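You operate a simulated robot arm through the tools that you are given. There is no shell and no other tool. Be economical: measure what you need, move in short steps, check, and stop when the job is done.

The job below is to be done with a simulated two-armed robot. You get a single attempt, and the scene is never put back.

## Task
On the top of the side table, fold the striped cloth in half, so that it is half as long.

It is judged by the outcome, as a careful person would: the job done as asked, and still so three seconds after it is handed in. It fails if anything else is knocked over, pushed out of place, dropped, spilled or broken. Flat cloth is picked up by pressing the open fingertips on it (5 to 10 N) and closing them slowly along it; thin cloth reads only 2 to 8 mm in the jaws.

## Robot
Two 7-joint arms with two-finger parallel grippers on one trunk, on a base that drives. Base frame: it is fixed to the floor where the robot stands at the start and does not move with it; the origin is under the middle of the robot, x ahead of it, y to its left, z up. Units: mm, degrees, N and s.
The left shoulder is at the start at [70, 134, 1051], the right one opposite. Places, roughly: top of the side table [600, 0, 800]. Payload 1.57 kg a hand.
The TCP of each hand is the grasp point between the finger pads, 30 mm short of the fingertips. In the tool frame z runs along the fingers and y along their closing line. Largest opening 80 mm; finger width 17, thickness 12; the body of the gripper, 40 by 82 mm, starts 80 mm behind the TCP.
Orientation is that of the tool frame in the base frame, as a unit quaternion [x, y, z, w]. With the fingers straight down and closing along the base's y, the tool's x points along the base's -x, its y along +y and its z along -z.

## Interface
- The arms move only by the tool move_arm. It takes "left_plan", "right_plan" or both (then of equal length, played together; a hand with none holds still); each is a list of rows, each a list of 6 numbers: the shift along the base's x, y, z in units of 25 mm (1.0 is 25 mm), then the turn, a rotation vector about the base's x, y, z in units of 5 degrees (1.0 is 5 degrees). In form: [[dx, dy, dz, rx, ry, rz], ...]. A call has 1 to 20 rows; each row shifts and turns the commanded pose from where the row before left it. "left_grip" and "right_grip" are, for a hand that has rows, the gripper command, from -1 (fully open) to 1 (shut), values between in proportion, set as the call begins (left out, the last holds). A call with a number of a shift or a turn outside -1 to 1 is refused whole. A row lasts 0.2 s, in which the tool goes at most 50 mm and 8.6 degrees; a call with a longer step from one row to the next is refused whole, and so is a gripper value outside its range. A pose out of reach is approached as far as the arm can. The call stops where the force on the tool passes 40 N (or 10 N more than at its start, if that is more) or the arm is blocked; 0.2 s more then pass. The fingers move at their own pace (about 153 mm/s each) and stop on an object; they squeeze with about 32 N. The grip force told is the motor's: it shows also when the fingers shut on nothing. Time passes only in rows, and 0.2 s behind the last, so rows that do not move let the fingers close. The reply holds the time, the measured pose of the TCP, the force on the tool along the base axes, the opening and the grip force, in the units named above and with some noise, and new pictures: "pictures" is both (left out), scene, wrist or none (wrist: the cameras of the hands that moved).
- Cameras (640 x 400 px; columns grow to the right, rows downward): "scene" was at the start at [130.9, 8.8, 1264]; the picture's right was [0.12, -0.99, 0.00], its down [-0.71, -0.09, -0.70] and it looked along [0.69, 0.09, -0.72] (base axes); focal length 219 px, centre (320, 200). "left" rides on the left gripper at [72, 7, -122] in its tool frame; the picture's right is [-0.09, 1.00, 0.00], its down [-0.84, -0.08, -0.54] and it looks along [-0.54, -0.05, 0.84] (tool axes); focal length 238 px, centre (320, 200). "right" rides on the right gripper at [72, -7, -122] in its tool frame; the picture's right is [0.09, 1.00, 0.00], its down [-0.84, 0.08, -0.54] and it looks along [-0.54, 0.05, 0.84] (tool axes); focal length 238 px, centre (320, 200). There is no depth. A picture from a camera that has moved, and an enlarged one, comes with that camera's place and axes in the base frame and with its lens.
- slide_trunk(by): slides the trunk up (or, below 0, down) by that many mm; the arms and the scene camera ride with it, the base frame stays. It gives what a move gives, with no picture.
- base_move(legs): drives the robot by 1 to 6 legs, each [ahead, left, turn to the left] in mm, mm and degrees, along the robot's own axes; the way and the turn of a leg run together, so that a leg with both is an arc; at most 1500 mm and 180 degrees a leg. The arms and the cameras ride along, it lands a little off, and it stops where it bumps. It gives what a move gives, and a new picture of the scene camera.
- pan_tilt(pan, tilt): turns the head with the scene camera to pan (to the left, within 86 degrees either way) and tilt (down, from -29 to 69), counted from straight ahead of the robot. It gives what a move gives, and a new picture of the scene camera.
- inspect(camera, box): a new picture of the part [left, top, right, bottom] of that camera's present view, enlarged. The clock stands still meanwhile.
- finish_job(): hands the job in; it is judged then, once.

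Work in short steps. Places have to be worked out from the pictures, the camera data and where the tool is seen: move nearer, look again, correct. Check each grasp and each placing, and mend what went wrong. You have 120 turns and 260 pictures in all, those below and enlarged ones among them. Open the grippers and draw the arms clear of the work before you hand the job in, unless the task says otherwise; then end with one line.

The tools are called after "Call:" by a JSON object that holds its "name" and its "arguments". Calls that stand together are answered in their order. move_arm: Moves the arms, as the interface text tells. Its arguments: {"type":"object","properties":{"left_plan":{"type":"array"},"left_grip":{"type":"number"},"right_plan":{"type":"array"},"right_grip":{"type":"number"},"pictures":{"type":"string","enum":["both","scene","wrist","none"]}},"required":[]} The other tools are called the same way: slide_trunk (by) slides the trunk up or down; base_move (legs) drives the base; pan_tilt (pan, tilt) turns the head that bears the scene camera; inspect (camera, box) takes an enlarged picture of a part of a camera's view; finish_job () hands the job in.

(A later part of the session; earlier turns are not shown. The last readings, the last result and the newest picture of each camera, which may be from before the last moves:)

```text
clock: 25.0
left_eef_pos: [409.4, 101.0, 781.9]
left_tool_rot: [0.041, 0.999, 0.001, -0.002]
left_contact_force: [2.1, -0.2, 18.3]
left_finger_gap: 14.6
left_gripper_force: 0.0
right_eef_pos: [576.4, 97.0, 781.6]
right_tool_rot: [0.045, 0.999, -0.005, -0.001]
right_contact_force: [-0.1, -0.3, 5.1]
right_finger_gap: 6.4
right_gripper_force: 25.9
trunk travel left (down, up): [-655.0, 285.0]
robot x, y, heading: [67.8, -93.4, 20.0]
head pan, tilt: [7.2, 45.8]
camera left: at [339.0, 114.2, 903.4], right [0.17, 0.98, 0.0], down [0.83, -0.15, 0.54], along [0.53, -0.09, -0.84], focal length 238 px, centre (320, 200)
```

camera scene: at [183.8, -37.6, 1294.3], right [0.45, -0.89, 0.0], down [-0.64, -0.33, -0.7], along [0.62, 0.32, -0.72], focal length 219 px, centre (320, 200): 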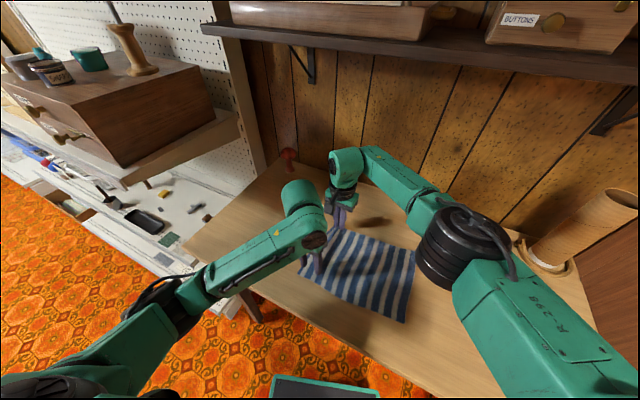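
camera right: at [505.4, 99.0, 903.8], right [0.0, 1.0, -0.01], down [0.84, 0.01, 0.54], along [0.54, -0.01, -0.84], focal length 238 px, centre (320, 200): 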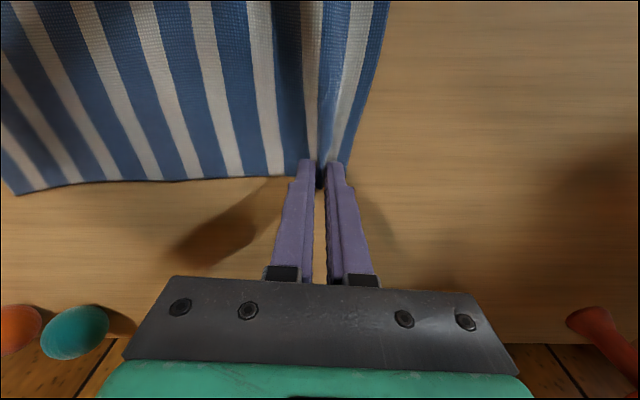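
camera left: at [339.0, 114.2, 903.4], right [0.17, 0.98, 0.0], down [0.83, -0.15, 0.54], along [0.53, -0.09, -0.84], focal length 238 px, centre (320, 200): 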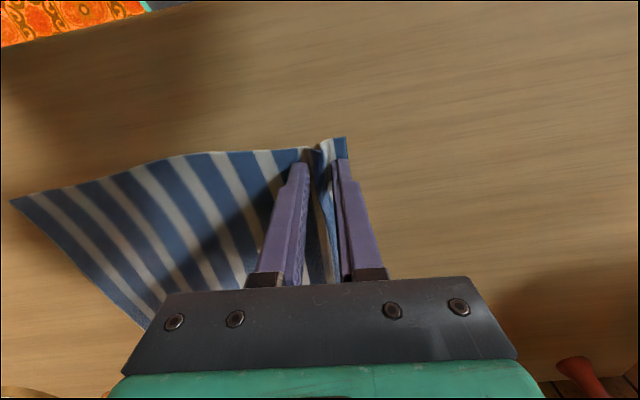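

A clear ridge has formed between the left fingers, so I'll finish closing them.

Call:
{"name": "move_arm", "arguments": {"left_plan": [[0, 0, 0.02, 0, 0, 0]], "left_grip": 0.7, "pictures": "none"}}

Call:
{"name": "move_arm", "arguments": {"left_plan": [[0, 0, 0, 0, 0, 0]], "left_grip": 0.85, "pictures": "none"}}

Call:
{"name": "move_arm", "arguments": {"left_plan": [[0, 0, 0, 0, 0, 0], [0, 0, 0, 0, 0, 0]], "left_grip": 1, "pictures": "wrist"}}

```text
clock: 25.4
left_eef_pos: [408.7, 101.4, 781.5]
left_tool_rot: [0.04, 0.999, 0.001, -0.004]
left_contact_force: [0.5, -1.8, 11.4]
left_finger_gap: 9.3
left_gripper_force: 0.1
right_eef_pos: [577.0, 97.6, 781.6]
right_tool_rot: [0.045, 0.999, -0.005, -0.001]
right_contact_force: [-0.9, -1.3, 5.5]
right_finger_gap: 6.0
right_gripper_force: 26.1
trunk travel left (down, up): [-655.0, 285.0]
robot x, y, heading: [64.4, -92.5, 20.2]
head pan, tilt: [7.2, 45.8]
```

```text
clock: 25.8
left_eef_pos: [409.5, 104.0, 780.7]
left_tool_rot: [0.04, 0.999, 0.001, -0.003]
left_contact_force: [0.1, 0.3, 9.4]
left_finger_gap: 6.4
left_gripper_force: 16.2
right_eef_pos: [577.2, 97.5, 780.6]
right_tool_rot: [0.045, 0.999, -0.006, -0.001]
right_contact_force: [-1.1, -1.4, 8.2]
right_finger_gap: 6.4
right_gripper_force: 25.5
trunk travel left (down, up): [-655.0, 285.0]
robot x, y, heading: [66.4, -89.3, 20.0]
head pan, tilt: [7.2, 45.8]
```

```text
clock: 26.4
left_eef_pos: [409.4, 102.8, 781.6]
left_tool_rot: [0.041, 0.999, 0.001, -0.002]
left_contact_force: [0.8, 0.3, 5.2]
left_finger_gap: 2.5
left_gripper_force: 24.0
right_eef_pos: [576.1, 97.2, 780.9]
right_tool_rot: [0.044, 0.999, -0.006, -0.001]
right_contact_force: [-2.8, -1.4, 9.5]
right_finger_gap: 5.8
right_gripper_force: 26.0
trunk travel left (down, up): [-655.0, 285.0]
robot x, y, heading: [66.6, -92.9, 20.1]
head pan, tilt: [7.2, 45.8]
camera left: at [339.4, 115.0, 903.7], right [0.17, 0.99, 0.0], down [0.83, -0.15, 0.54], along [0.53, -0.09, -0.84], focal length 238 px, centre (320, 200)
```

left: 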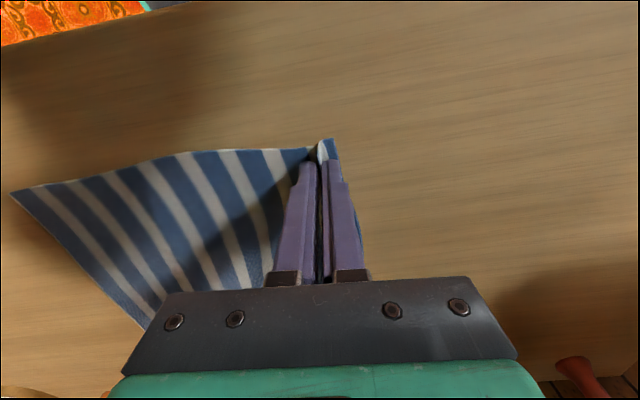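

The left reads 2.5 mm, so it probably holds the cloth. I'll lift both hands 40 mm gently, moving slightly inward, and check.

Call:
{"name": "move_arm", "arguments": {"left_plan": [[0, 0, 0.3, 0, 0, 0], [0, -0.1, 0.4, 0, 0, 0], [0, -0.2, 0.4, 0, 0, 0], [0, -0.2, 0.5, 0, 0, 0], [0, 0, 0, 0, 0, 0]], "right_plan": [[0, 0, 0.3, 0, 0, 0], [0, -0.1, 0.4, 0, 0, 0], [0, -0.2, 0.4, 0, 0, 0], [0, -0.2, 0.5, 0, 0, 0], [0, 0, 0, 0, 0, 0]]}}

```text
clock: 27.6
left_eef_pos: [409.8, 90.8, 821.0]
left_tool_rot: [0.04, 0.999, 0.001, -0.004]
left_contact_force: [0.9, 0.1, 0.7]
left_finger_gap: 2.1
left_gripper_force: 24.2
right_eef_pos: [579.7, 84.5, 819.5]
right_tool_rot: [0.045, 0.999, -0.007, -0.002]
right_contact_force: [0.1, 0.0, -1.0]
right_finger_gap: 6.0
right_gripper_force: 25.9
trunk travel left (down, up): [-655.0, 285.0]
robot x, y, heading: [65.4, -86.5, 19.9]
head pan, tilt: [7.2, 45.8]
camera scene: at [186.5, -37.1, 1294.0], right [0.45, -0.89, 0.0], down [-0.64, -0.33, -0.7], along [0.62, 0.32, -0.72], focal length 219 px, centre (320, 200)
camera right: at [507.3, 86.2, 942.1], right [0.0, 1.0, -0.01], down [0.84, 0.01, 0.54], along [0.54, -0.01, -0.84], focal length 238 px, centre (320, 200)
camera left: at [340.6, 103.2, 942.5], right [0.17, 0.99, 0.0], down [0.83, -0.14, 0.54], along [0.53, -0.09, -0.84], focal length 238 px, centre (320, 200)
```

scene: 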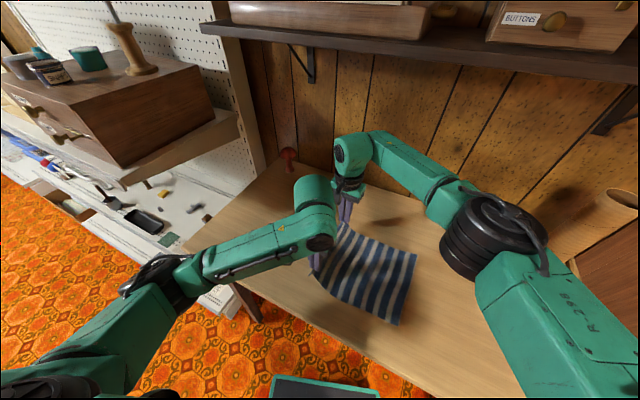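
right: 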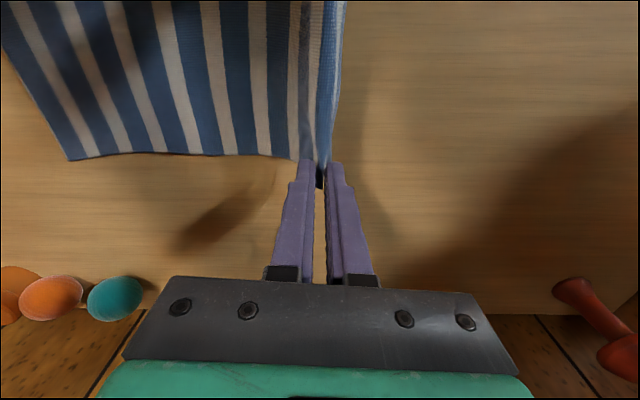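
left: 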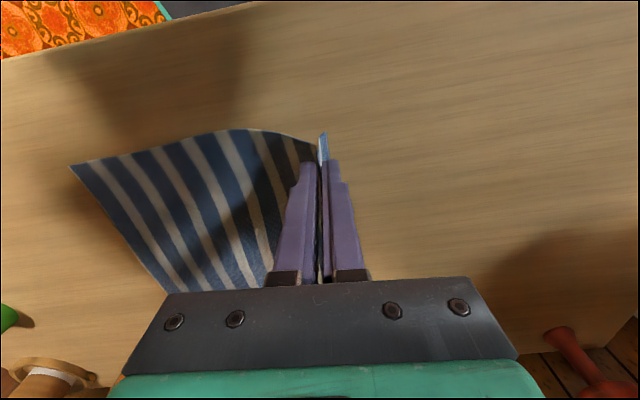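

Both hands hold the edge. Next I'll raise it along the fold arc, then drive the base about 110 mm in -y so the arms keep their spacing.

Call:
{"name": "move_arm", "arguments": {"left_plan": [[0, -0.3, 0.6, 0, 0, 0], [0, -0.3, 0.6, 0, 0, 0], [0, -0.3, 0.6, 0, 0, 0], [0, -0.3, 0.5, 0, 0, 0], [0, 0, 0, 0, 0, 0]], "right_plan": [[0, -0.3, 0.6, 0, 0, 0], [0, -0.3, 0.6, 0, 0, 0], [0, -0.3, 0.6, 0, 0, 0], [0, -0.3, 0.5, 0, 0, 0], [0, 0, 0, 0, 0, 0]], "pictures": "none"}}

Call:
{"name": "base_move", "arguments": {"legs": [[-38, -103, 0]]}}

```text
clock: 28.8
left_eef_pos: [410.4, 62.2, 879.3]
left_tool_rot: [0.04, 0.999, 0.0, -0.004]
left_contact_force: [-0.1, -0.9, -0.9]
left_finger_gap: 2.6
left_gripper_force: 24.5
right_eef_pos: [579.0, 54.9, 877.2]
right_tool_rot: [0.045, 0.999, -0.006, -0.002]
right_contact_force: [-0.8, 0.4, -0.8]
right_finger_gap: 6.4
right_gripper_force: 25.7
trunk travel left (down, up): [-655.0, 285.0]
robot x, y, heading: [65.2, -87.1, 20.0]
head pan, tilt: [7.2, 45.8]
```

```text
clock: 30.0
left_eef_pos: [410.2, -48.8, 878.3]
left_tool_rot: [0.04, 0.999, 0.0, -0.004]
left_contact_force: [-0.6, 0.0, -0.5]
left_finger_gap: 2.1
left_gripper_force: 24.0
right_eef_pos: [577.2, -54.1, 876.9]
right_tool_rot: [0.045, 0.999, -0.007, -0.002]
right_contact_force: [-0.1, 0.1, 0.0]
right_finger_gap: 6.0
right_gripper_force: 26.2
trunk travel left (down, up): [-655.0, 285.0]
robot x, y, heading: [64.0, -199.6, 20.2]
head pan, tilt: [7.2, 45.8]
camera scene: at [185.8, -146.3, 1294.0], right [0.45, -0.89, 0.0], down [-0.64, -0.33, -0.7], along [0.62, 0.32, -0.72], focal length 219 px, centre (320, 200)
```

scene: 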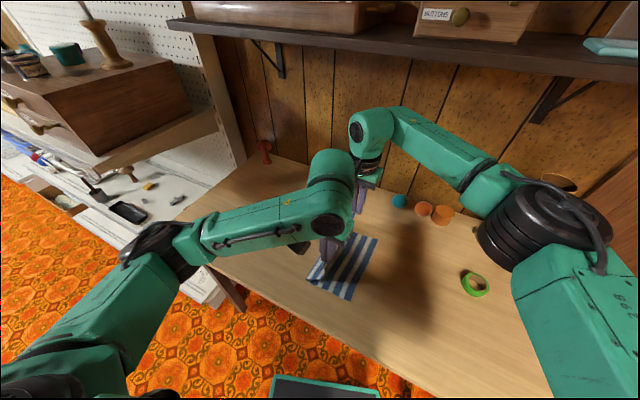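

The fold is forming. I'll take wrist pictures to find where the right edge lies.

Call:
{"name": "inspect", "arguments": {"camera": "right", "box": [0, 0, 640, 400]}}

Call:
{"name": "inspect", "arguments": {"camera": "left", "box": [0, 0, 640, 400]}}

Call:
{"name": "inspect", "arguments": {"camera": "scene", "box": [260, 200, 460, 325]}}

```text
1.00 times, centred on (320, 200) of right
camera zoom: at [506.7, -53.0, 999.9], right [0.0, 1.0, -0.01], down [0.84, 0.01, 0.54], along [0.54, -0.01, -0.84], focal length 238 px, centre (320, 200)
```

zoom: 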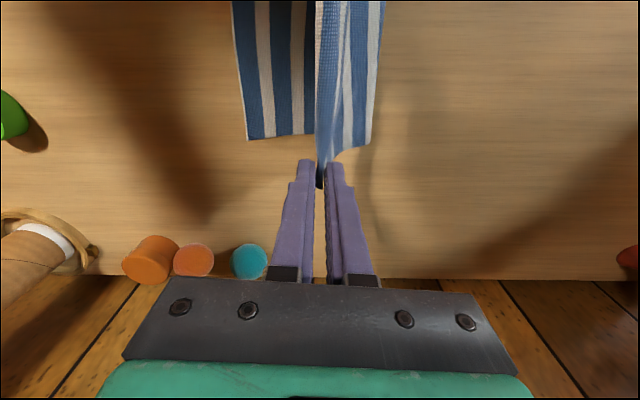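

```text
1.00 times, centred on (320, 200) of left
camera zoom: at [340.7, -35.8, 1000.2], right [0.17, 0.99, 0.0], down [0.83, -0.14, 0.54], along [0.53, -0.09, -0.84], focal length 238 px, centre (320, 200)
```

zoom: 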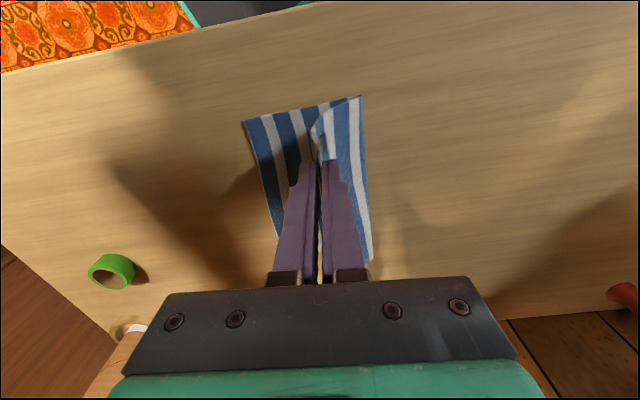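

```text
3.20 times, centred on (360, 262) of scene
camera zoom: at [185.8, -146.3, 1294.0], right [0.45, -0.89, 0.0], down [-0.64, -0.33, -0.7], along [0.62, 0.32, -0.72], focal length 702 px, centre (192, 0)
```

zoom: 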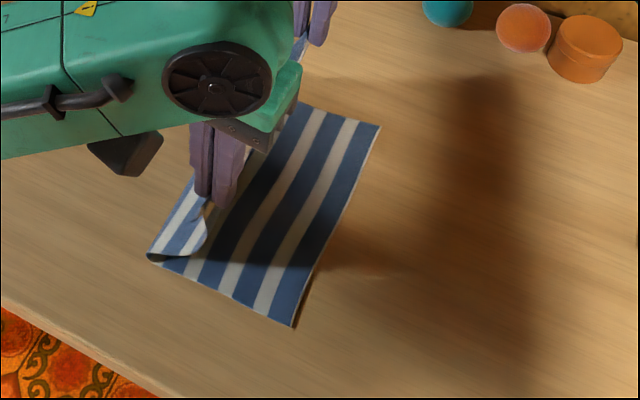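

The bottom layer's right edge lies from (390,-125) to (590,-133), and the fold is near y=0. I'll lower both hands toward y of about -92 until the tips are just above the cloth.

Call:
{"name": "move_arm", "arguments": {"left_plan": [[0, -0.35, -0.4, 0, 0, 0], [0, -0.35, -0.5, 0, 0, 0], [0, -0.3, -0.6, 0, 0, 0], [0, -0.3, -0.6, 0, 0, 0], [0, -0.2, -0.6, 0, 0, 0], [0, -0.1, -0.5, 0, 0, 0], [0, 0, 0, 0, 0, 0]], "right_plan": [[0, -0.35, -0.4, 0, 0, 0], [0, -0.35, -0.5, 0, 0, 0], [0, -0.3, -0.6, 0, 0, 0], [0, -0.3, -0.6, 0, 0, 0], [0, -0.2, -0.6, 0, 0, 0], [0, -0.1, -0.5, 0, 0, 0], [0, 0, 0, 0, 0, 0]]}}

Call:
{"name": "inspect", "arguments": {"camera": "scene", "box": [260, 200, 460, 325]}}

```text
clock: 31.6
left_eef_pos: [409.4, -88.7, 798.4]
left_tool_rot: [0.04, 0.999, 0.0, -0.004]
left_contact_force: [-0.1, 0.4, -1.1]
left_finger_gap: 2.3
left_gripper_force: 23.0
right_eef_pos: [578.8, -94.6, 797.9]
right_tool_rot: [0.044, 0.999, -0.005, -0.002]
right_contact_force: [-0.1, -0.5, -0.6]
right_finger_gap: 6.2
right_gripper_force: 25.4
trunk travel left (down, up): [-655.0, 285.0]
robot x, y, heading: [67.0, -199.4, 19.8]
head pan, tilt: [7.2, 45.8]
camera scene: at [185.6, -146.6, 1294.0], right [0.45, -0.89, 0.0], down [-0.64, -0.33, -0.7], along [0.62, 0.32, -0.72], focal length 219 px, centre (320, 200)
camera right: at [506.3, -93.4, 919.6], right [0.0, 1.0, -0.01], down [0.84, 0.01, 0.54], along [0.54, -0.01, -0.84], focal length 238 px, centre (320, 200)
camera left: at [340.4, -76.1, 920.3], right [0.17, 0.99, 0.0], down [0.83, -0.14, 0.54], along [0.53, -0.09, -0.84], focal length 238 px, centre (320, 200)
```

scene: 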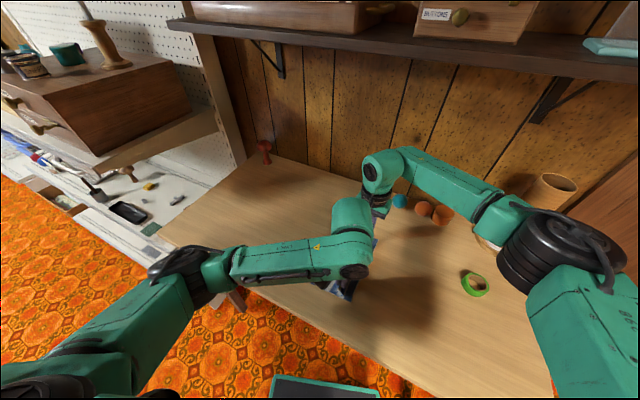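
right: 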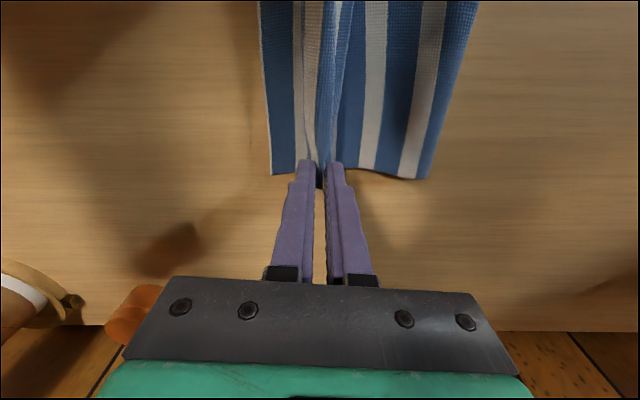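
left: 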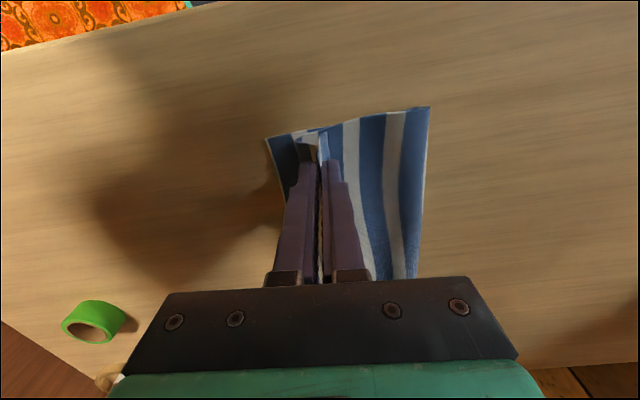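

```text
3.20 times, centred on (360, 262) of scene
camera zoom: at [185.6, -146.6, 1294.0], right [0.45, -0.89, 0.0], down [-0.64, -0.33, -0.7], along [0.62, 0.32, -0.72], focal length 702 px, centre (192, 0)
```

zoom: 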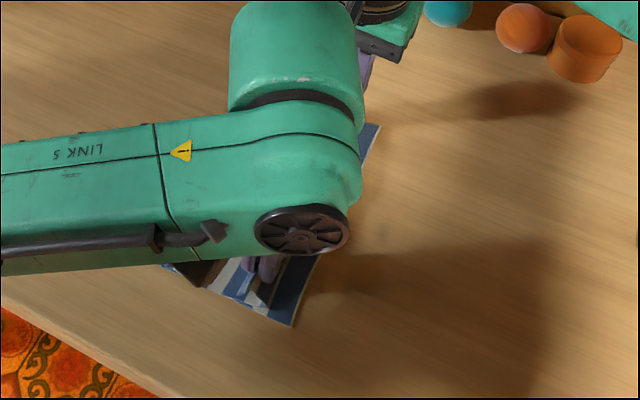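

The layers line up well. I'll lower the last few millimetres, to just above contact, and open both hands slowly.

Call:
{"name": "move_arm", "arguments": {"left_plan": [[0, 0.1, -0.2, 0, 0, 0], [0, 0.1, -0.2, 0, 0, 0], [0, 0, 0, 0, 0, 0]], "right_plan": [[0, 0.1, -0.2, 0, 0, 0], [0, 0.1, -0.2, 0, 0, 0], [0, 0, 0, 0, 0, 0]], "pictures": "none"}}

Call:
{"name": "move_arm", "arguments": {"left_plan": [[0, 0, 0, 0, 0, 0], [0, 0, 0, 0, 0, 0]], "right_plan": [[0, 0, 0, 0, 0, 0], [0, 0, 0, 0, 0, 0]], "left_grip": 0.5, "right_grip": 0.5, "pictures": "wrist"}}

```text
clock: 32.4
left_eef_pos: [410.3, -83.1, 787.2]
left_tool_rot: [0.041, 0.999, 0.0, -0.003]
left_contact_force: [0.7, -0.3, -0.2]
left_finger_gap: 2.3
left_gripper_force: 23.9
right_eef_pos: [576.8, -90.2, 786.9]
right_tool_rot: [0.045, 0.999, -0.006, -0.002]
right_contact_force: [0.0, 0.2, 0.2]
right_finger_gap: 6.2
right_gripper_force: 25.8
trunk travel left (down, up): [-655.0, 285.0]
robot x, y, heading: [69.2, -197.7, 20.1]
head pan, tilt: [7.2, 45.8]
```

```text
clock: 33.0
left_eef_pos: [412.4, -83.7, 787.9]
left_tool_rot: [0.04, 0.999, 0.0, -0.003]
left_contact_force: [-0.3, 0.2, -0.3]
left_finger_gap: 19.8
left_gripper_force: 0.0
right_eef_pos: [578.3, -89.1, 786.9]
right_tool_rot: [0.044, 0.999, -0.006, -0.002]
right_contact_force: [-0.3, 0.6, 0.5]
right_finger_gap: 19.9
right_gripper_force: 0.0
trunk travel left (down, up): [-655.0, 285.0]
robot x, y, heading: [65.2, -196.7, 19.9]
head pan, tilt: [7.2, 45.8]
camera right: at [506.4, -88.3, 910.1], right [0.0, 1.0, -0.01], down [0.84, 0.01, 0.54], along [0.54, -0.01, -0.84], focal length 238 px, centre (320, 200)
camera left: at [340.6, -71.3, 910.4], right [0.17, 0.99, 0.0], down [0.83, -0.14, 0.54], along [0.53, -0.09, -0.84], focal length 238 px, centre (320, 200)
```

right: 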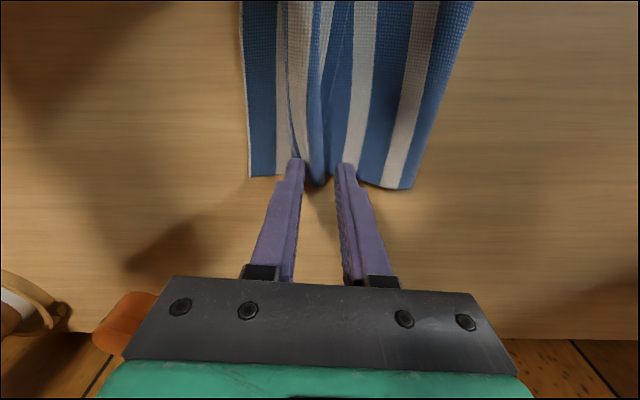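
left: 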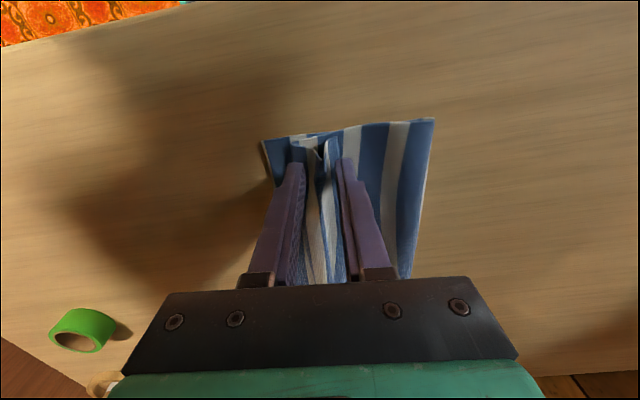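

Released. I'll raise both hands straight up 60 mm with the fingers open to see how the cloth lies.

Call:
{"name": "move_arm", "arguments": {"left_plan": [[0, 0, 0.4, 0, 0, 0], [0, 0, 0.6, 0, 0, 0], [0, 0, 0.8, 0, 0, 0], [0, 0, 0.8, 0, 0, 0], [0, 0, 0, 0, 0, 0]], "right_plan": [[0, 0, 0.4, 0, 0, 0], [0, 0, 0.6, 0, 0, 0], [0, 0, 0.8, 0, 0, 0], [0, 0, 0.8, 0, 0, 0], [0, 0, 0, 0, 0, 0]], "left_grip": 0.2, "right_grip": 0.2, "pictures": "wrist"}}

```text
clock: 34.2
left_eef_pos: [410.2, -82.6, 852.5]
left_tool_rot: [0.04, 0.999, 0.0, -0.004]
left_contact_force: [-0.2, -0.2, 0.4]
left_finger_gap: 31.9
left_gripper_force: 0.1
right_eef_pos: [577.8, -89.6, 853.0]
right_tool_rot: [0.045, 0.999, -0.007, -0.002]
right_contact_force: [-0.1, 0.3, 0.6]
right_finger_gap: 32.2
right_gripper_force: 0.1
trunk travel left (down, up): [-655.0, 285.0]
robot x, y, heading: [67.5, -197.9, 19.8]
head pan, tilt: [7.2, 45.8]
camera right: at [506.7, -88.6, 975.6], right [0.0, 1.0, -0.01], down [0.84, 0.01, 0.54], along [0.54, -0.01, -0.84], focal length 238 px, centre (320, 200)
camera left: at [341.0, -71.0, 975.3], right [0.17, 0.99, 0.0], down [0.83, -0.14, 0.54], along [0.53, -0.09, -0.84], focal length 238 px, centre (320, 200)
```

right: 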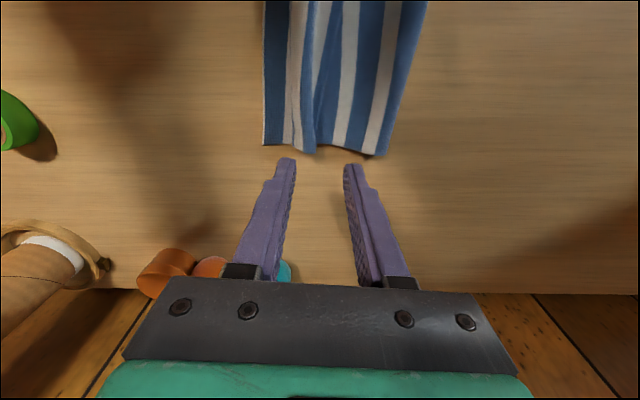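
left: 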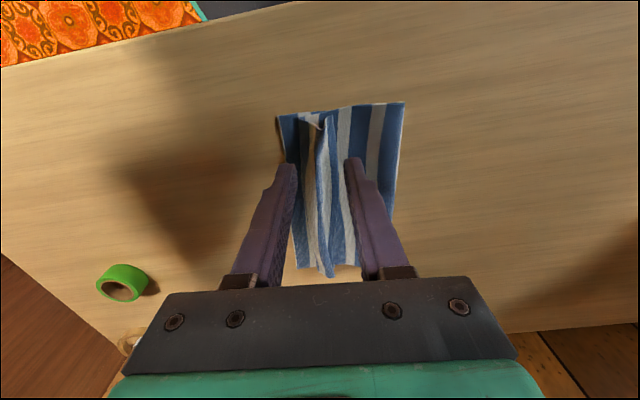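

I'll move the left arm to the left and the right arm to the right, so the scene camera can see the cloth.

Call:
{"name": "move_arm", "arguments": {"left_plan": [[0, 1, 0.4, 0, 0, 0], [0, 1, 0.4, 0, 0, 0], [0, 1, 0.4, 0, 0, 0], [0, 1, 0.4, 0, 0, 0], [0, 1, 0.4, 0, 0, 0], [0, 1, 0, 0, 0, 0], [0, 1, 0, 0, 0, 0], [0, 1, 0, 0, 0, 0]], "pictures": "none"}}

Call:
{"name": "inspect", "arguments": {"camera": "scene", "box": [280, 200, 440, 300]}}

```text
clock: 36.0
left_eef_pos: [410.4, 117.5, 903.4]
left_tool_rot: [0.041, 0.999, 0.0, -0.003]
left_contact_force: [-0.1, -0.3, 0.7]
left_finger_gap: 32.0
left_gripper_force: 0.1
right_eef_pos: [577.1, -89.4, 853.0]
right_tool_rot: [0.045, 0.999, -0.007, -0.002]
right_contact_force: [-0.2, 0.1, -0.6]
right_finger_gap: 32.0
right_gripper_force: 0.1
trunk travel left (down, up): [-655.0, 285.0]
robot x, y, heading: [68.5, -198.7, 19.7]
head pan, tilt: [7.2, 45.8]
```

```text
4.00 times, centred on (360, 250) of scene
camera zoom: at [185.5, -145.9, 1294.0], right [0.45, -0.89, 0.0], down [-0.64, -0.33, -0.7], along [0.62, 0.32, -0.72], focal length 878 px, centre (160, 0)
```

zoom: 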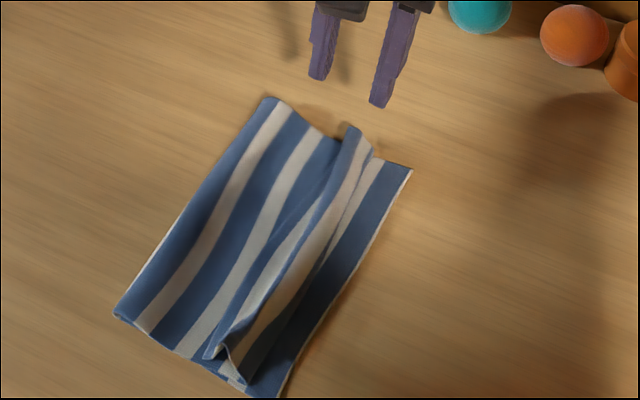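

The fold is in place, but a pinched ridge remains in the top layer near the edge. I'll move the right hand back and up for a close look at it.

Call:
{"name": "move_arm", "arguments": {"right_plan": [[-1, 0, 0, 0, 0, 0], [-1, 0, 0, 0, 0, 0], [-1, 0, 0, 0, 0, 0], [-1, 0, 0, 0, 0, 0], [-1, 0, 0, 0, 0, 0], [-0.6, 0, 0, 0, 0, 0], [0, 0, 0, 0, 0, 0]], "pictures": "wrist"}}

Call:
{"name": "inspect", "arguments": {"camera": "right", "box": [200, 40, 440, 190]}}

```text
clock: 37.6
left_eef_pos: [411.3, 116.1, 904.3]
left_tool_rot: [0.04, 0.999, 0.0, -0.003]
left_contact_force: [-0.1, -0.3, -0.8]
left_finger_gap: 32.0
left_gripper_force: 0.1
right_eef_pos: [436.4, -89.4, 852.7]
right_tool_rot: [0.045, 0.999, -0.006, -0.002]
right_contact_force: [0.1, -0.4, 0.3]
right_finger_gap: 31.6
right_gripper_force: 0.1
trunk travel left (down, up): [-655.0, 285.0]
robot x, y, heading: [63.5, -199.5, 19.8]
head pan, tilt: [7.2, 45.8]
camera right: at [365.8, -88.5, 975.0], right [0.0, 1.0, -0.01], down [0.84, 0.01, 0.54], along [0.54, -0.01, -0.84], focal length 238 px, centre (320, 200)
```

right: 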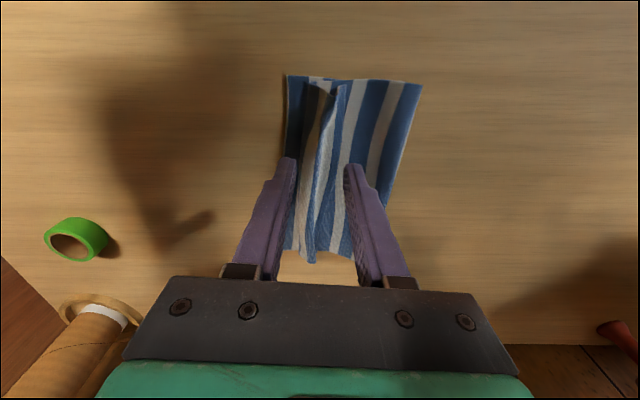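

```text
2.67 times, centred on (320, 115) of right
camera zoom: at [365.8, -88.5, 975.0], right [0.0, 1.0, -0.01], down [0.84, 0.01, 0.54], along [0.54, -0.01, -0.84], focal length 636 px, centre (320, 427)
```

zoom: 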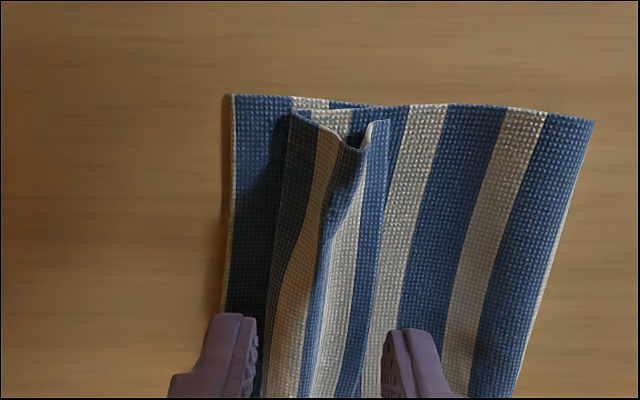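

The pinched edge is a soft wave: its crest is at y of about -73, and the top edge is at about -99 against -120 for the bottom edge. I'll smooth it outward with both hands closed, sweeping gently in -y. First I'll place the hands over the top layer on the fold side of the wave.

Call:
{"name": "move_arm", "arguments": {"right_plan": [[0.71, 0.25, 0, 0, 0, 0], [0.71, 0.25, 0, 0, 0, 0], [0.71, 0.25, 0, 0, 0, 0], [0.71, 0.25, -0.4, 0, 0, 0], [0.71, 0.25, -0.5, 0, 0, 0], [0.71, 0.25, -0.5, 0, 0, 0], [0.7, 0.25, -0.6, 0, 0, 0]], "left_plan": [[0, -0.9, -0.57, 0, 0, 0], [0, -0.9, -0.57, 0, 0, 0], [0, -0.9, -0.57, 0, 0, 0], [0, -0.9, -0.57, 0, 0, 0], [0, -0.9, -0.57, 0, 0, 0], [0, -0.9, -0.57, 0, 0, 0], [0.1, -0.9, -0.57, 0, 0, 0]], "left_grip": 1, "right_grip": 1, "pictures": "wrist"}}

```text
clock: 39.2
left_eef_pos: [412.3, -42.6, 804.3]
left_tool_rot: [0.04, 0.999, 0.001, -0.004]
left_contact_force: [-0.2, 0.3, 0.4]
left_finger_gap: 0.0
left_gripper_force: 21.2
right_eef_pos: [564.0, -46.4, 801.5]
right_tool_rot: [0.044, 0.999, -0.006, -0.002]
right_contact_force: [0.3, 0.5, 0.2]
right_finger_gap: 0.0
right_gripper_force: 21.1
trunk travel left (down, up): [-655.0, 285.0]
robot x, y, heading: [65.1, -199.1, 19.8]
head pan, tilt: [7.2, 45.8]
camera right: at [491.8, -45.2, 924.6], right [0.0, 1.0, -0.01], down [0.84, 0.01, 0.54], along [0.54, -0.01, -0.84], focal length 238 px, centre (320, 200)
camera left: at [343.3, -29.4, 925.5], right [0.17, 0.99, 0.0], down [0.83, -0.14, 0.54], along [0.53, -0.09, -0.84], focal length 238 px, centre (320, 200)
```

right: 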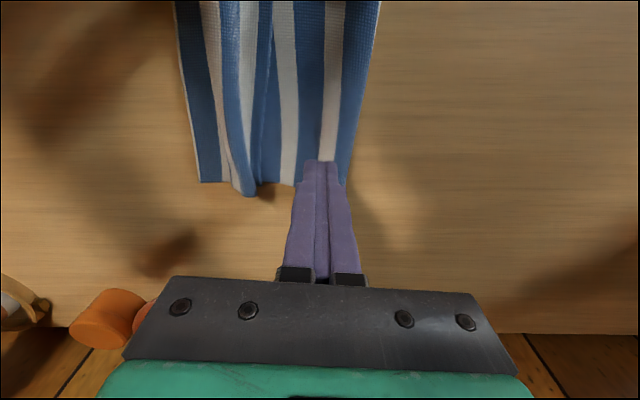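
left: 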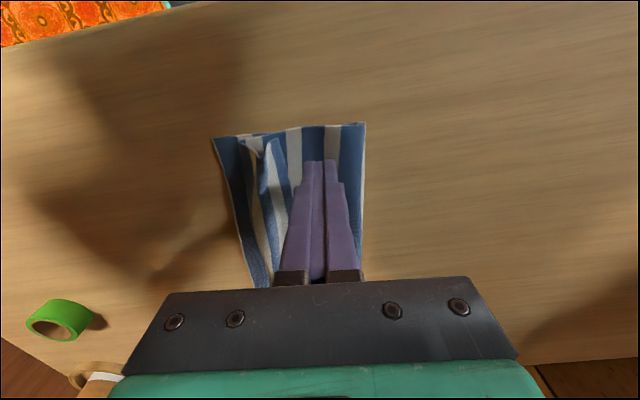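

Both closed hands are on the fold side of the wave. I'll lower them to light contact.

Call:
{"name": "move_arm", "arguments": {"left_plan": [[0, 0, -0.38, 0, 0, 0], [0, 0, -0.38, 0, 0, 0], [0, 0, 0, 0, 0, 0]], "right_plan": [[0, 0, -0.33, 0, 0, 0], [0, 0, -0.33, 0, 0, 0], [0, 0, 0, 0, 0, 0]], "pictures": "none"}}

```text
clock: 40.0
left_eef_pos: [412.2, -42.2, 784.6]
left_tool_rot: [0.04, 0.999, 0.001, -0.003]
left_contact_force: [0.6, -0.4, -0.1]
left_finger_gap: 0.1
left_gripper_force: 20.8
right_eef_pos: [562.6, -45.3, 786.0]
right_tool_rot: [0.044, 0.999, -0.006, -0.002]
right_contact_force: [0.5, -0.2, -0.5]
right_finger_gap: 0.3
right_gripper_force: 21.2
trunk travel left (down, up): [-655.0, 285.0]
robot x, y, heading: [69.2, -199.5, 20.1]
head pan, tilt: [7.2, 45.8]
```

There is no measurable load, so the tips skim the top layer. I'll sweep both hands 55 mm in -y at this height.

Call:
{"name": "move_arm", "arguments": {"left_plan": [[0, -0.2, 0, 0, 0, 0], [0, -0.2, 0, 0, 0, 0], [0, -0.2, 0, 0, 0, 0], [0, -0.2, 0, 0, 0, 0], [0, -0.2, 0, 0, 0, 0], [0, -0.2, 0, 0, 0, 0], [0, -0.2, 0, 0, 0, 0], [0, -0.2, 0, 0, 0, 0], [0, -0.2, 0, 0, 0, 0], [0, -0.2, 0, 0, 0, 0], [0, -0.2, 0, 0, 0, 0]], "right_plan": [[0, -0.2, -0.04, 0, 0, 0], [0, -0.2, 0, 0, 0, 0], [0, -0.2, 0, 0, 0, 0], [0, -0.2, 0, 0, 0, 0], [0, -0.2, 0, 0, 0, 0], [0, -0.2, 0, 0, 0, 0], [0, -0.2, 0, 0, 0, 0], [0, -0.2, 0, 0, 0, 0], [0, -0.2, 0, 0, 0, 0], [0, -0.2, 0, 0, 0, 0], [0, -0.2, 0, 0, 0, 0]], "pictures": "wrist"}}

```text
clock: 42.4
left_eef_pos: [413.7, -96.4, 785.4]
left_tool_rot: [0.04, 0.999, 0.002, -0.003]
left_contact_force: [0.9, -0.2, 0.6]
left_finger_gap: 0.0
left_gripper_force: 21.1
right_eef_pos: [562.1, -100.9, 785.0]
right_tool_rot: [0.045, 0.999, -0.006, -0.002]
right_contact_force: [-0.5, -0.7, -0.7]
right_finger_gap: 0.0
right_gripper_force: 21.1
trunk travel left (down, up): [-655.0, 285.0]
robot x, y, heading: [66.7, -196.1, 20.0]
head pan, tilt: [7.2, 45.8]
camera right: at [490.7, -100.4, 907.5], right [0.0, 1.0, -0.01], down [0.84, 0.01, 0.54], along [0.54, -0.01, -0.84], focal length 238 px, centre (320, 200)
camera left: at [342.9, -84.4, 907.2], right [0.17, 0.99, 0.0], down [0.83, -0.14, 0.54], along [0.53, -0.09, -0.84], focal length 238 px, centre (320, 200)
```

right: 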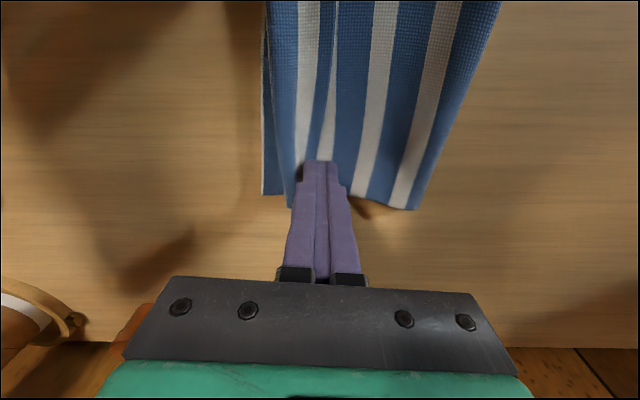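
left: 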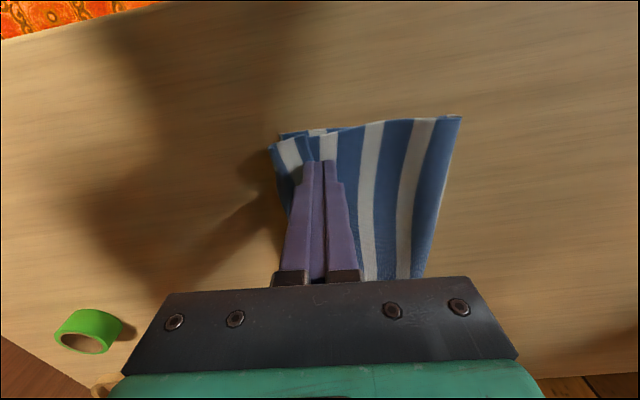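

The sweep worked: the wave has unrolled and the top edge has reached the bottom edge. I'll lift both hands and move the left clear to check.

Call:
{"name": "move_arm", "arguments": {"left_plan": [[0, 0, 0.6, 0, 0, 0], [0, 0, 0.8, 0, 0, 0], [0, 0, 0.8, 0, 0, 0], [0, 1, 0.5, 0, 0, 0], [0, 1, 0.5, 0, 0, 0], [0, 1, 0.5, 0, 0, 0], [0, 1, 0.5, 0, 0, 0], [0, 1, 0, 0, 0, 0], [0, 1, 0, 0, 0, 0], [0, 1, 0, 0, 0, 0]], "right_plan": [[0, 0, 0.6, 0, 0, 0], [0, 0, 0.8, 0, 0, 0], [0, 0, 0.8, 0, 0, 0], [-0.8, 0, 0.3, 0, 0, 0], [-0.8, 0, 0.3, 0, 0, 0], [-0.8, 0, 0.3, 0, 0, 0], [-0.8, 0, 0.3, 0, 0, 0], [-0.8, 0, 0, 0, 0, 0], [-0.8, 0, 0, 0, 0, 0], [-0.8, 0, 0, 0, 0, 0]], "pictures": "wrist"}}

Call:
{"name": "inspect", "arguments": {"camera": "scene", "box": [280, 200, 440, 300]}}

Call:
{"name": "inspect", "arguments": {"camera": "right", "box": [200, 40, 440, 190]}}

```text
clock: 44.6
left_eef_pos: [412.8, 79.6, 889.4]
left_tool_rot: [0.04, 0.999, -0.001, -0.003]
left_contact_force: [-0.1, -0.5, -0.3]
left_finger_gap: 0.0
left_gripper_force: 21.4
right_eef_pos: [421.6, -101.0, 869.9]
right_tool_rot: [0.045, 0.999, -0.007, -0.002]
right_contact_force: [0.1, 0.3, 0.0]
right_finger_gap: 0.2
right_gripper_force: 21.1
trunk travel left (down, up): [-655.0, 285.0]
robot x, y, heading: [62.8, -200.2, 19.8]
head pan, tilt: [7.2, 45.8]
camera right: at [349.6, -99.5, 992.1], right [0.0, 1.0, -0.01], down [0.84, 0.01, 0.54], along [0.54, -0.01, -0.84], focal length 238 px, centre (320, 200)
camera left: at [342.9, 92.4, 1011.9], right [0.17, 0.98, 0.0], down [0.83, -0.14, 0.54], along [0.53, -0.09, -0.84], focal length 238 px, centre (320, 200)
```

right: 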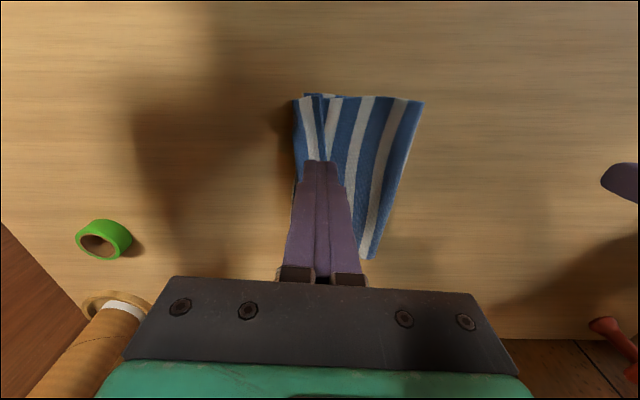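
left: 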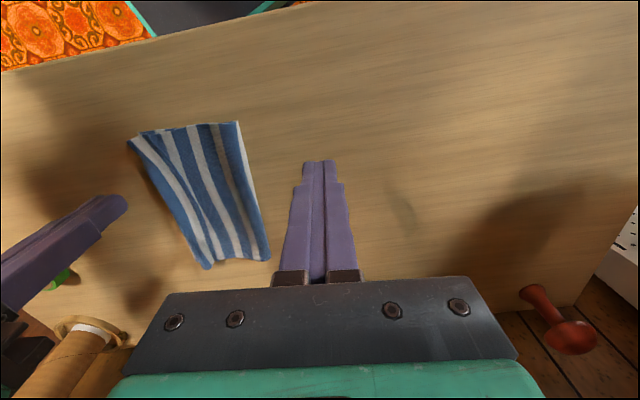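

```text
4.00 times, centred on (360, 250) of scene
camera zoom: at [185.0, -145.8, 1294.0], right [0.45, -0.89, 0.0], down [-0.64, -0.33, -0.7], along [0.62, 0.32, -0.72], focal length 878 px, centre (160, 0)
```

zoom: 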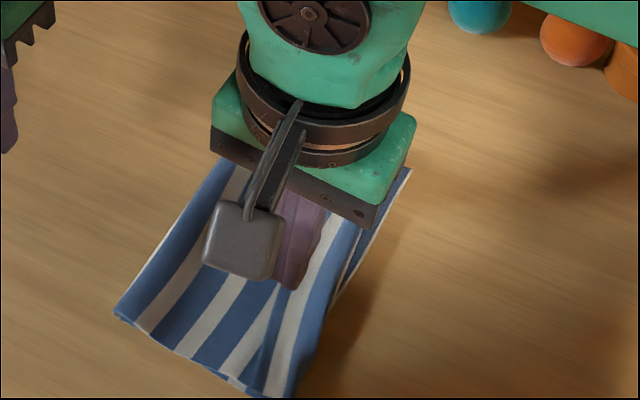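

```text
2.67 times, centred on (320, 115) of right
camera zoom: at [349.6, -99.5, 992.1], right [0.0, 1.0, -0.01], down [0.84, 0.01, 0.54], along [0.54, -0.01, -0.84], focal length 636 px, centre (320, 427)
```

zoom: 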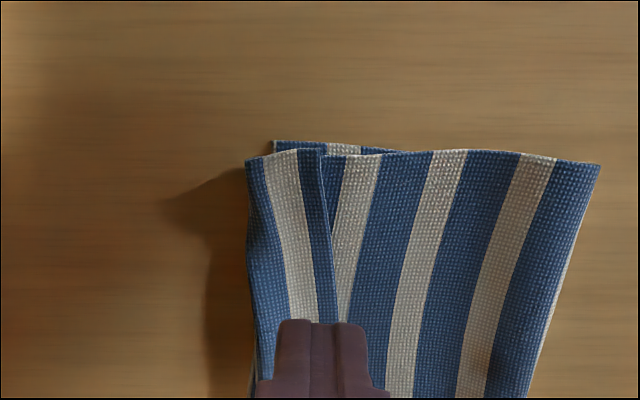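

That's much better. I'll move the right hand clear for a full view.

Call:
{"name": "move_arm", "arguments": {"right_plan": [[0, -1, 0.2, 0, 0, 0], [0, -1, 0.2, 0, 0, 0], [0, -1, 0.2, 0, 0, 0], [0, -1, 0.2, 0, 0, 0], [0, -1, 0, 0, 0, 0], [0, -1, 0, 0, 0, 0], [0, 0, 0, 0, 0, 0]], "pictures": "none"}}

Call:
{"name": "inspect", "arguments": {"camera": "scene", "box": [280, 210, 440, 310]}}

Call:
{"name": "inspect", "arguments": {"camera": "left", "box": [60, 90, 300, 290]}}

```text
clock: 46.2
left_eef_pos: [413.2, 79.7, 889.8]
left_tool_rot: [0.041, 0.999, 0.0, -0.003]
left_contact_force: [0.4, -0.7, 0.6]
left_finger_gap: 0.0
left_gripper_force: 21.7
right_eef_pos: [423.4, -250.3, 889.6]
right_tool_rot: [0.044, 0.999, -0.007, -0.002]
right_contact_force: [0.0, 0.7, -0.7]
right_finger_gap: 0.0
right_gripper_force: 21.3
trunk travel left (down, up): [-655.0, 285.0]
robot x, y, heading: [64.6, -198.4, 19.7]
head pan, tilt: [7.2, 45.8]
```

```text
4.00 times, centred on (360, 260) of scene
camera zoom: at [186.0, -145.8, 1293.9], right [0.45, -0.89, 0.0], down [-0.64, -0.33, -0.7], along [0.62, 0.32, -0.72], focal length 878 px, centre (160, -40)
```

zoom: 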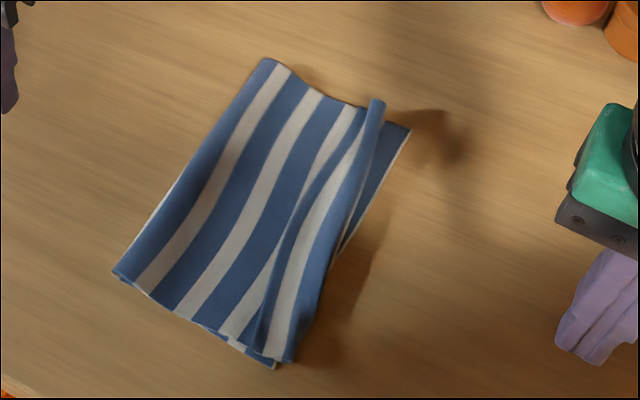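

```text
2.00 times, centred on (180, 190) of left
camera zoom: at [343.7, 92.1, 1011.5], right [0.17, 0.99, 0.0], down [0.83, -0.14, 0.54], along [0.53, -0.09, -0.84], focal length 477 px, centre (600, 220)
```

zoom: 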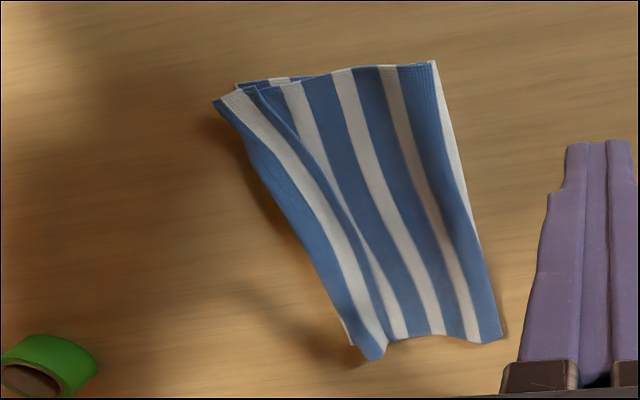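

The near end overshoots by a few millimetres, and the far end is still curled and about 20 mm short. I'll sweep the far end outward again with the right hand only.

Call:
{"name": "move_arm", "arguments": {"right_plan": [[0.86, 1, -0.2, 0, 0, 0], [0.86, 1, -0.2, 0, 0, 0], [0.86, 1, -0.2, 0, 0, 0], [0.86, 1, -0.2, 0, 0, 0], [0.86, 1, -0.5, 0, 0, 0], [0.86, 1, -0.7, 0, 0, 0], [0.86, 1, -0.7, 0, 0, 0], [0, 0, -0.7, 0, 0, 0], [0, 0, -0.5, 0, 0, 0]], "pictures": "wrist"}}

```text
clock: 48.2
left_eef_pos: [413.4, 79.1, 888.2]
left_tool_rot: [0.04, 0.999, 0.0, -0.004]
left_contact_force: [0.0, 0.1, 0.4]
left_finger_gap: 0.2
left_gripper_force: 21.4
right_eef_pos: [572.9, -76.0, 793.0]
right_tool_rot: [0.044, 0.999, -0.005, -0.002]
right_contact_force: [0.2, 0.1, 0.0]
right_finger_gap: 0.1
right_gripper_force: 21.0
trunk travel left (down, up): [-655.0, 285.0]
robot x, y, heading: [68.6, -200.6, 19.9]
head pan, tilt: [7.2, 45.8]
camera right: at [501.1, -74.7, 915.6], right [0.0, 1.0, -0.01], down [0.84, 0.01, 0.54], along [0.54, -0.01, -0.84], focal length 238 px, centre (320, 200)
```

right: 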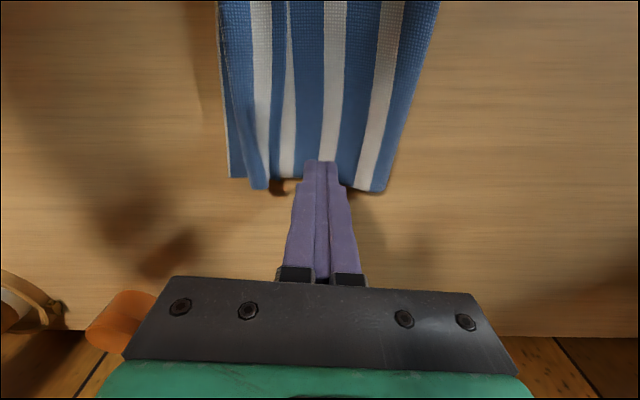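

The finger is on the fold side of the remaining ripple. I'll lower to a light touch and sweep 45 mm outward.

Call:
{"name": "move_arm", "arguments": {"right_plan": [[0, 0, -0.35, 0, 0, 0], [0, -0.2, 0, 0, 0, 0], [0, -0.2, 0, 0, 0, 0], [0, -0.2, 0, 0, 0, 0], [0, -0.2, 0, 0, 0, 0], [0, -0.2, 0, 0, 0, 0], [0, -0.2, 0, 0, 0, 0], [0, -0.2, 0, 0, 0, 0], [0, -0.2, 0, 0, 0, 0], [0, -0.2, 0, 0, 0, 0], [0, 0, 0, 0, 0, 0]], "pictures": "wrist"}}

```text
clock: 50.6
left_eef_pos: [413.6, 79.1, 888.9]
left_tool_rot: [0.04, 0.999, 0.0, -0.004]
left_contact_force: [0.2, 0.4, -0.9]
left_finger_gap: 0.0
left_gripper_force: 21.5
right_eef_pos: [572.3, -121.2, 783.5]
right_tool_rot: [0.044, 0.999, -0.006, -0.002]
right_contact_force: [-1.5, -1.2, 0.7]
right_finger_gap: 0.0
right_gripper_force: 21.1
trunk travel left (down, up): [-655.0, 285.0]
robot x, y, heading: [67.6, -197.5, 19.9]
head pan, tilt: [7.2, 45.8]
camera right: at [501.2, -120.0, 906.3], right [0.0, 1.0, -0.01], down [0.84, 0.01, 0.54], along [0.54, -0.01, -0.84], focal length 238 px, centre (320, 200)
```

right: 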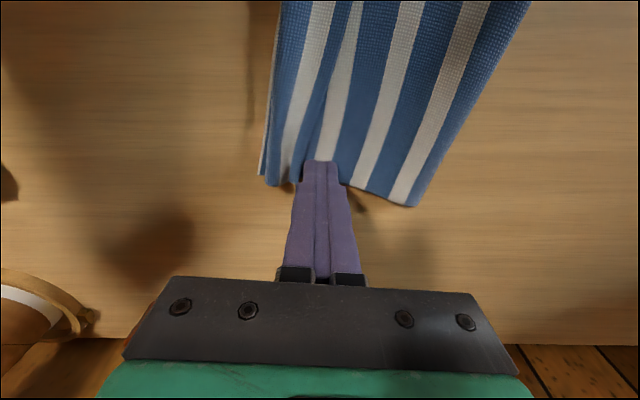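

The far edge now nearly covers the bottom edge. I'll lift and move away for a check.

Call:
{"name": "move_arm", "arguments": {"right_plan": [[0, 0, 0.6, 0, 0, 0], [0, 0, 0.9, 0, 0, 0], [0, 0, 0.9, 0, 0, 0], [-0.7, -0.8, 0.6, 0, 0, 0], [-0.7, -0.8, 0.6, 0, 0, 0], [-0.7, -0.8, 0.4, 0, 0, 0], [-0.7, -0.8, 0, 0, 0, 0], [-0.7, -0.8, 0, 0, 0, 0], [-0.7, -0.8, 0, 0, 0, 0]], "pictures": "none"}}

Call:
{"name": "inspect", "arguments": {"camera": "scene", "box": [280, 210, 440, 310]}}

Call:
{"name": "inspect", "arguments": {"camera": "left", "box": [60, 90, 300, 290]}}

```text
clock: 52.6
left_eef_pos: [412.9, 78.1, 890.1]
left_tool_rot: [0.04, 0.999, 0.001, -0.003]
left_contact_force: [-0.7, -0.2, -0.4]
left_finger_gap: 0.0
left_gripper_force: 21.2
right_eef_pos: [467.1, -241.7, 883.2]
right_tool_rot: [0.045, 0.999, -0.006, -0.003]
right_contact_force: [0.5, 0.1, 0.5]
right_finger_gap: 0.0
right_gripper_force: 21.5
trunk travel left (down, up): [-655.0, 285.0]
robot x, y, heading: [69.4, -199.7, 19.6]
head pan, tilt: [7.2, 45.8]
```

```text
4.00 times, centred on (360, 260) of scene
camera zoom: at [184.9, -147.6, 1294.1], right [0.45, -0.89, 0.0], down [-0.64, -0.32, -0.7], along [0.62, 0.32, -0.72], focal length 878 px, centre (160, -40)
```

zoom: 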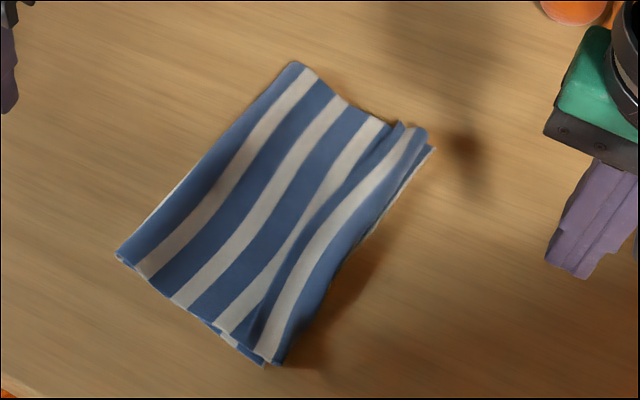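

```text
2.00 times, centred on (180, 190) of left
camera zoom: at [342.9, 90.7, 1012.2], right [0.17, 0.99, 0.0], down [0.83, -0.15, 0.54], along [0.53, -0.09, -0.84], focal length 477 px, centre (600, 220)
```

zoom: 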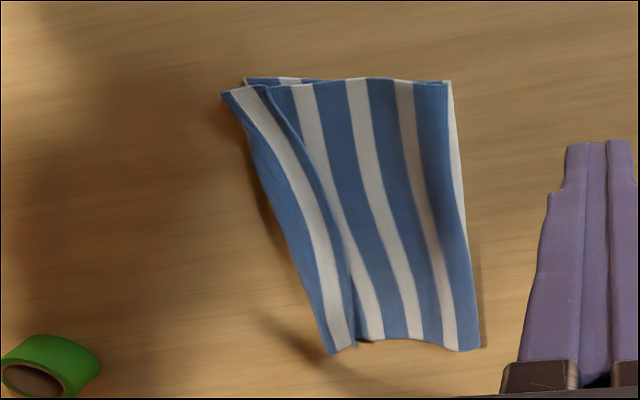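

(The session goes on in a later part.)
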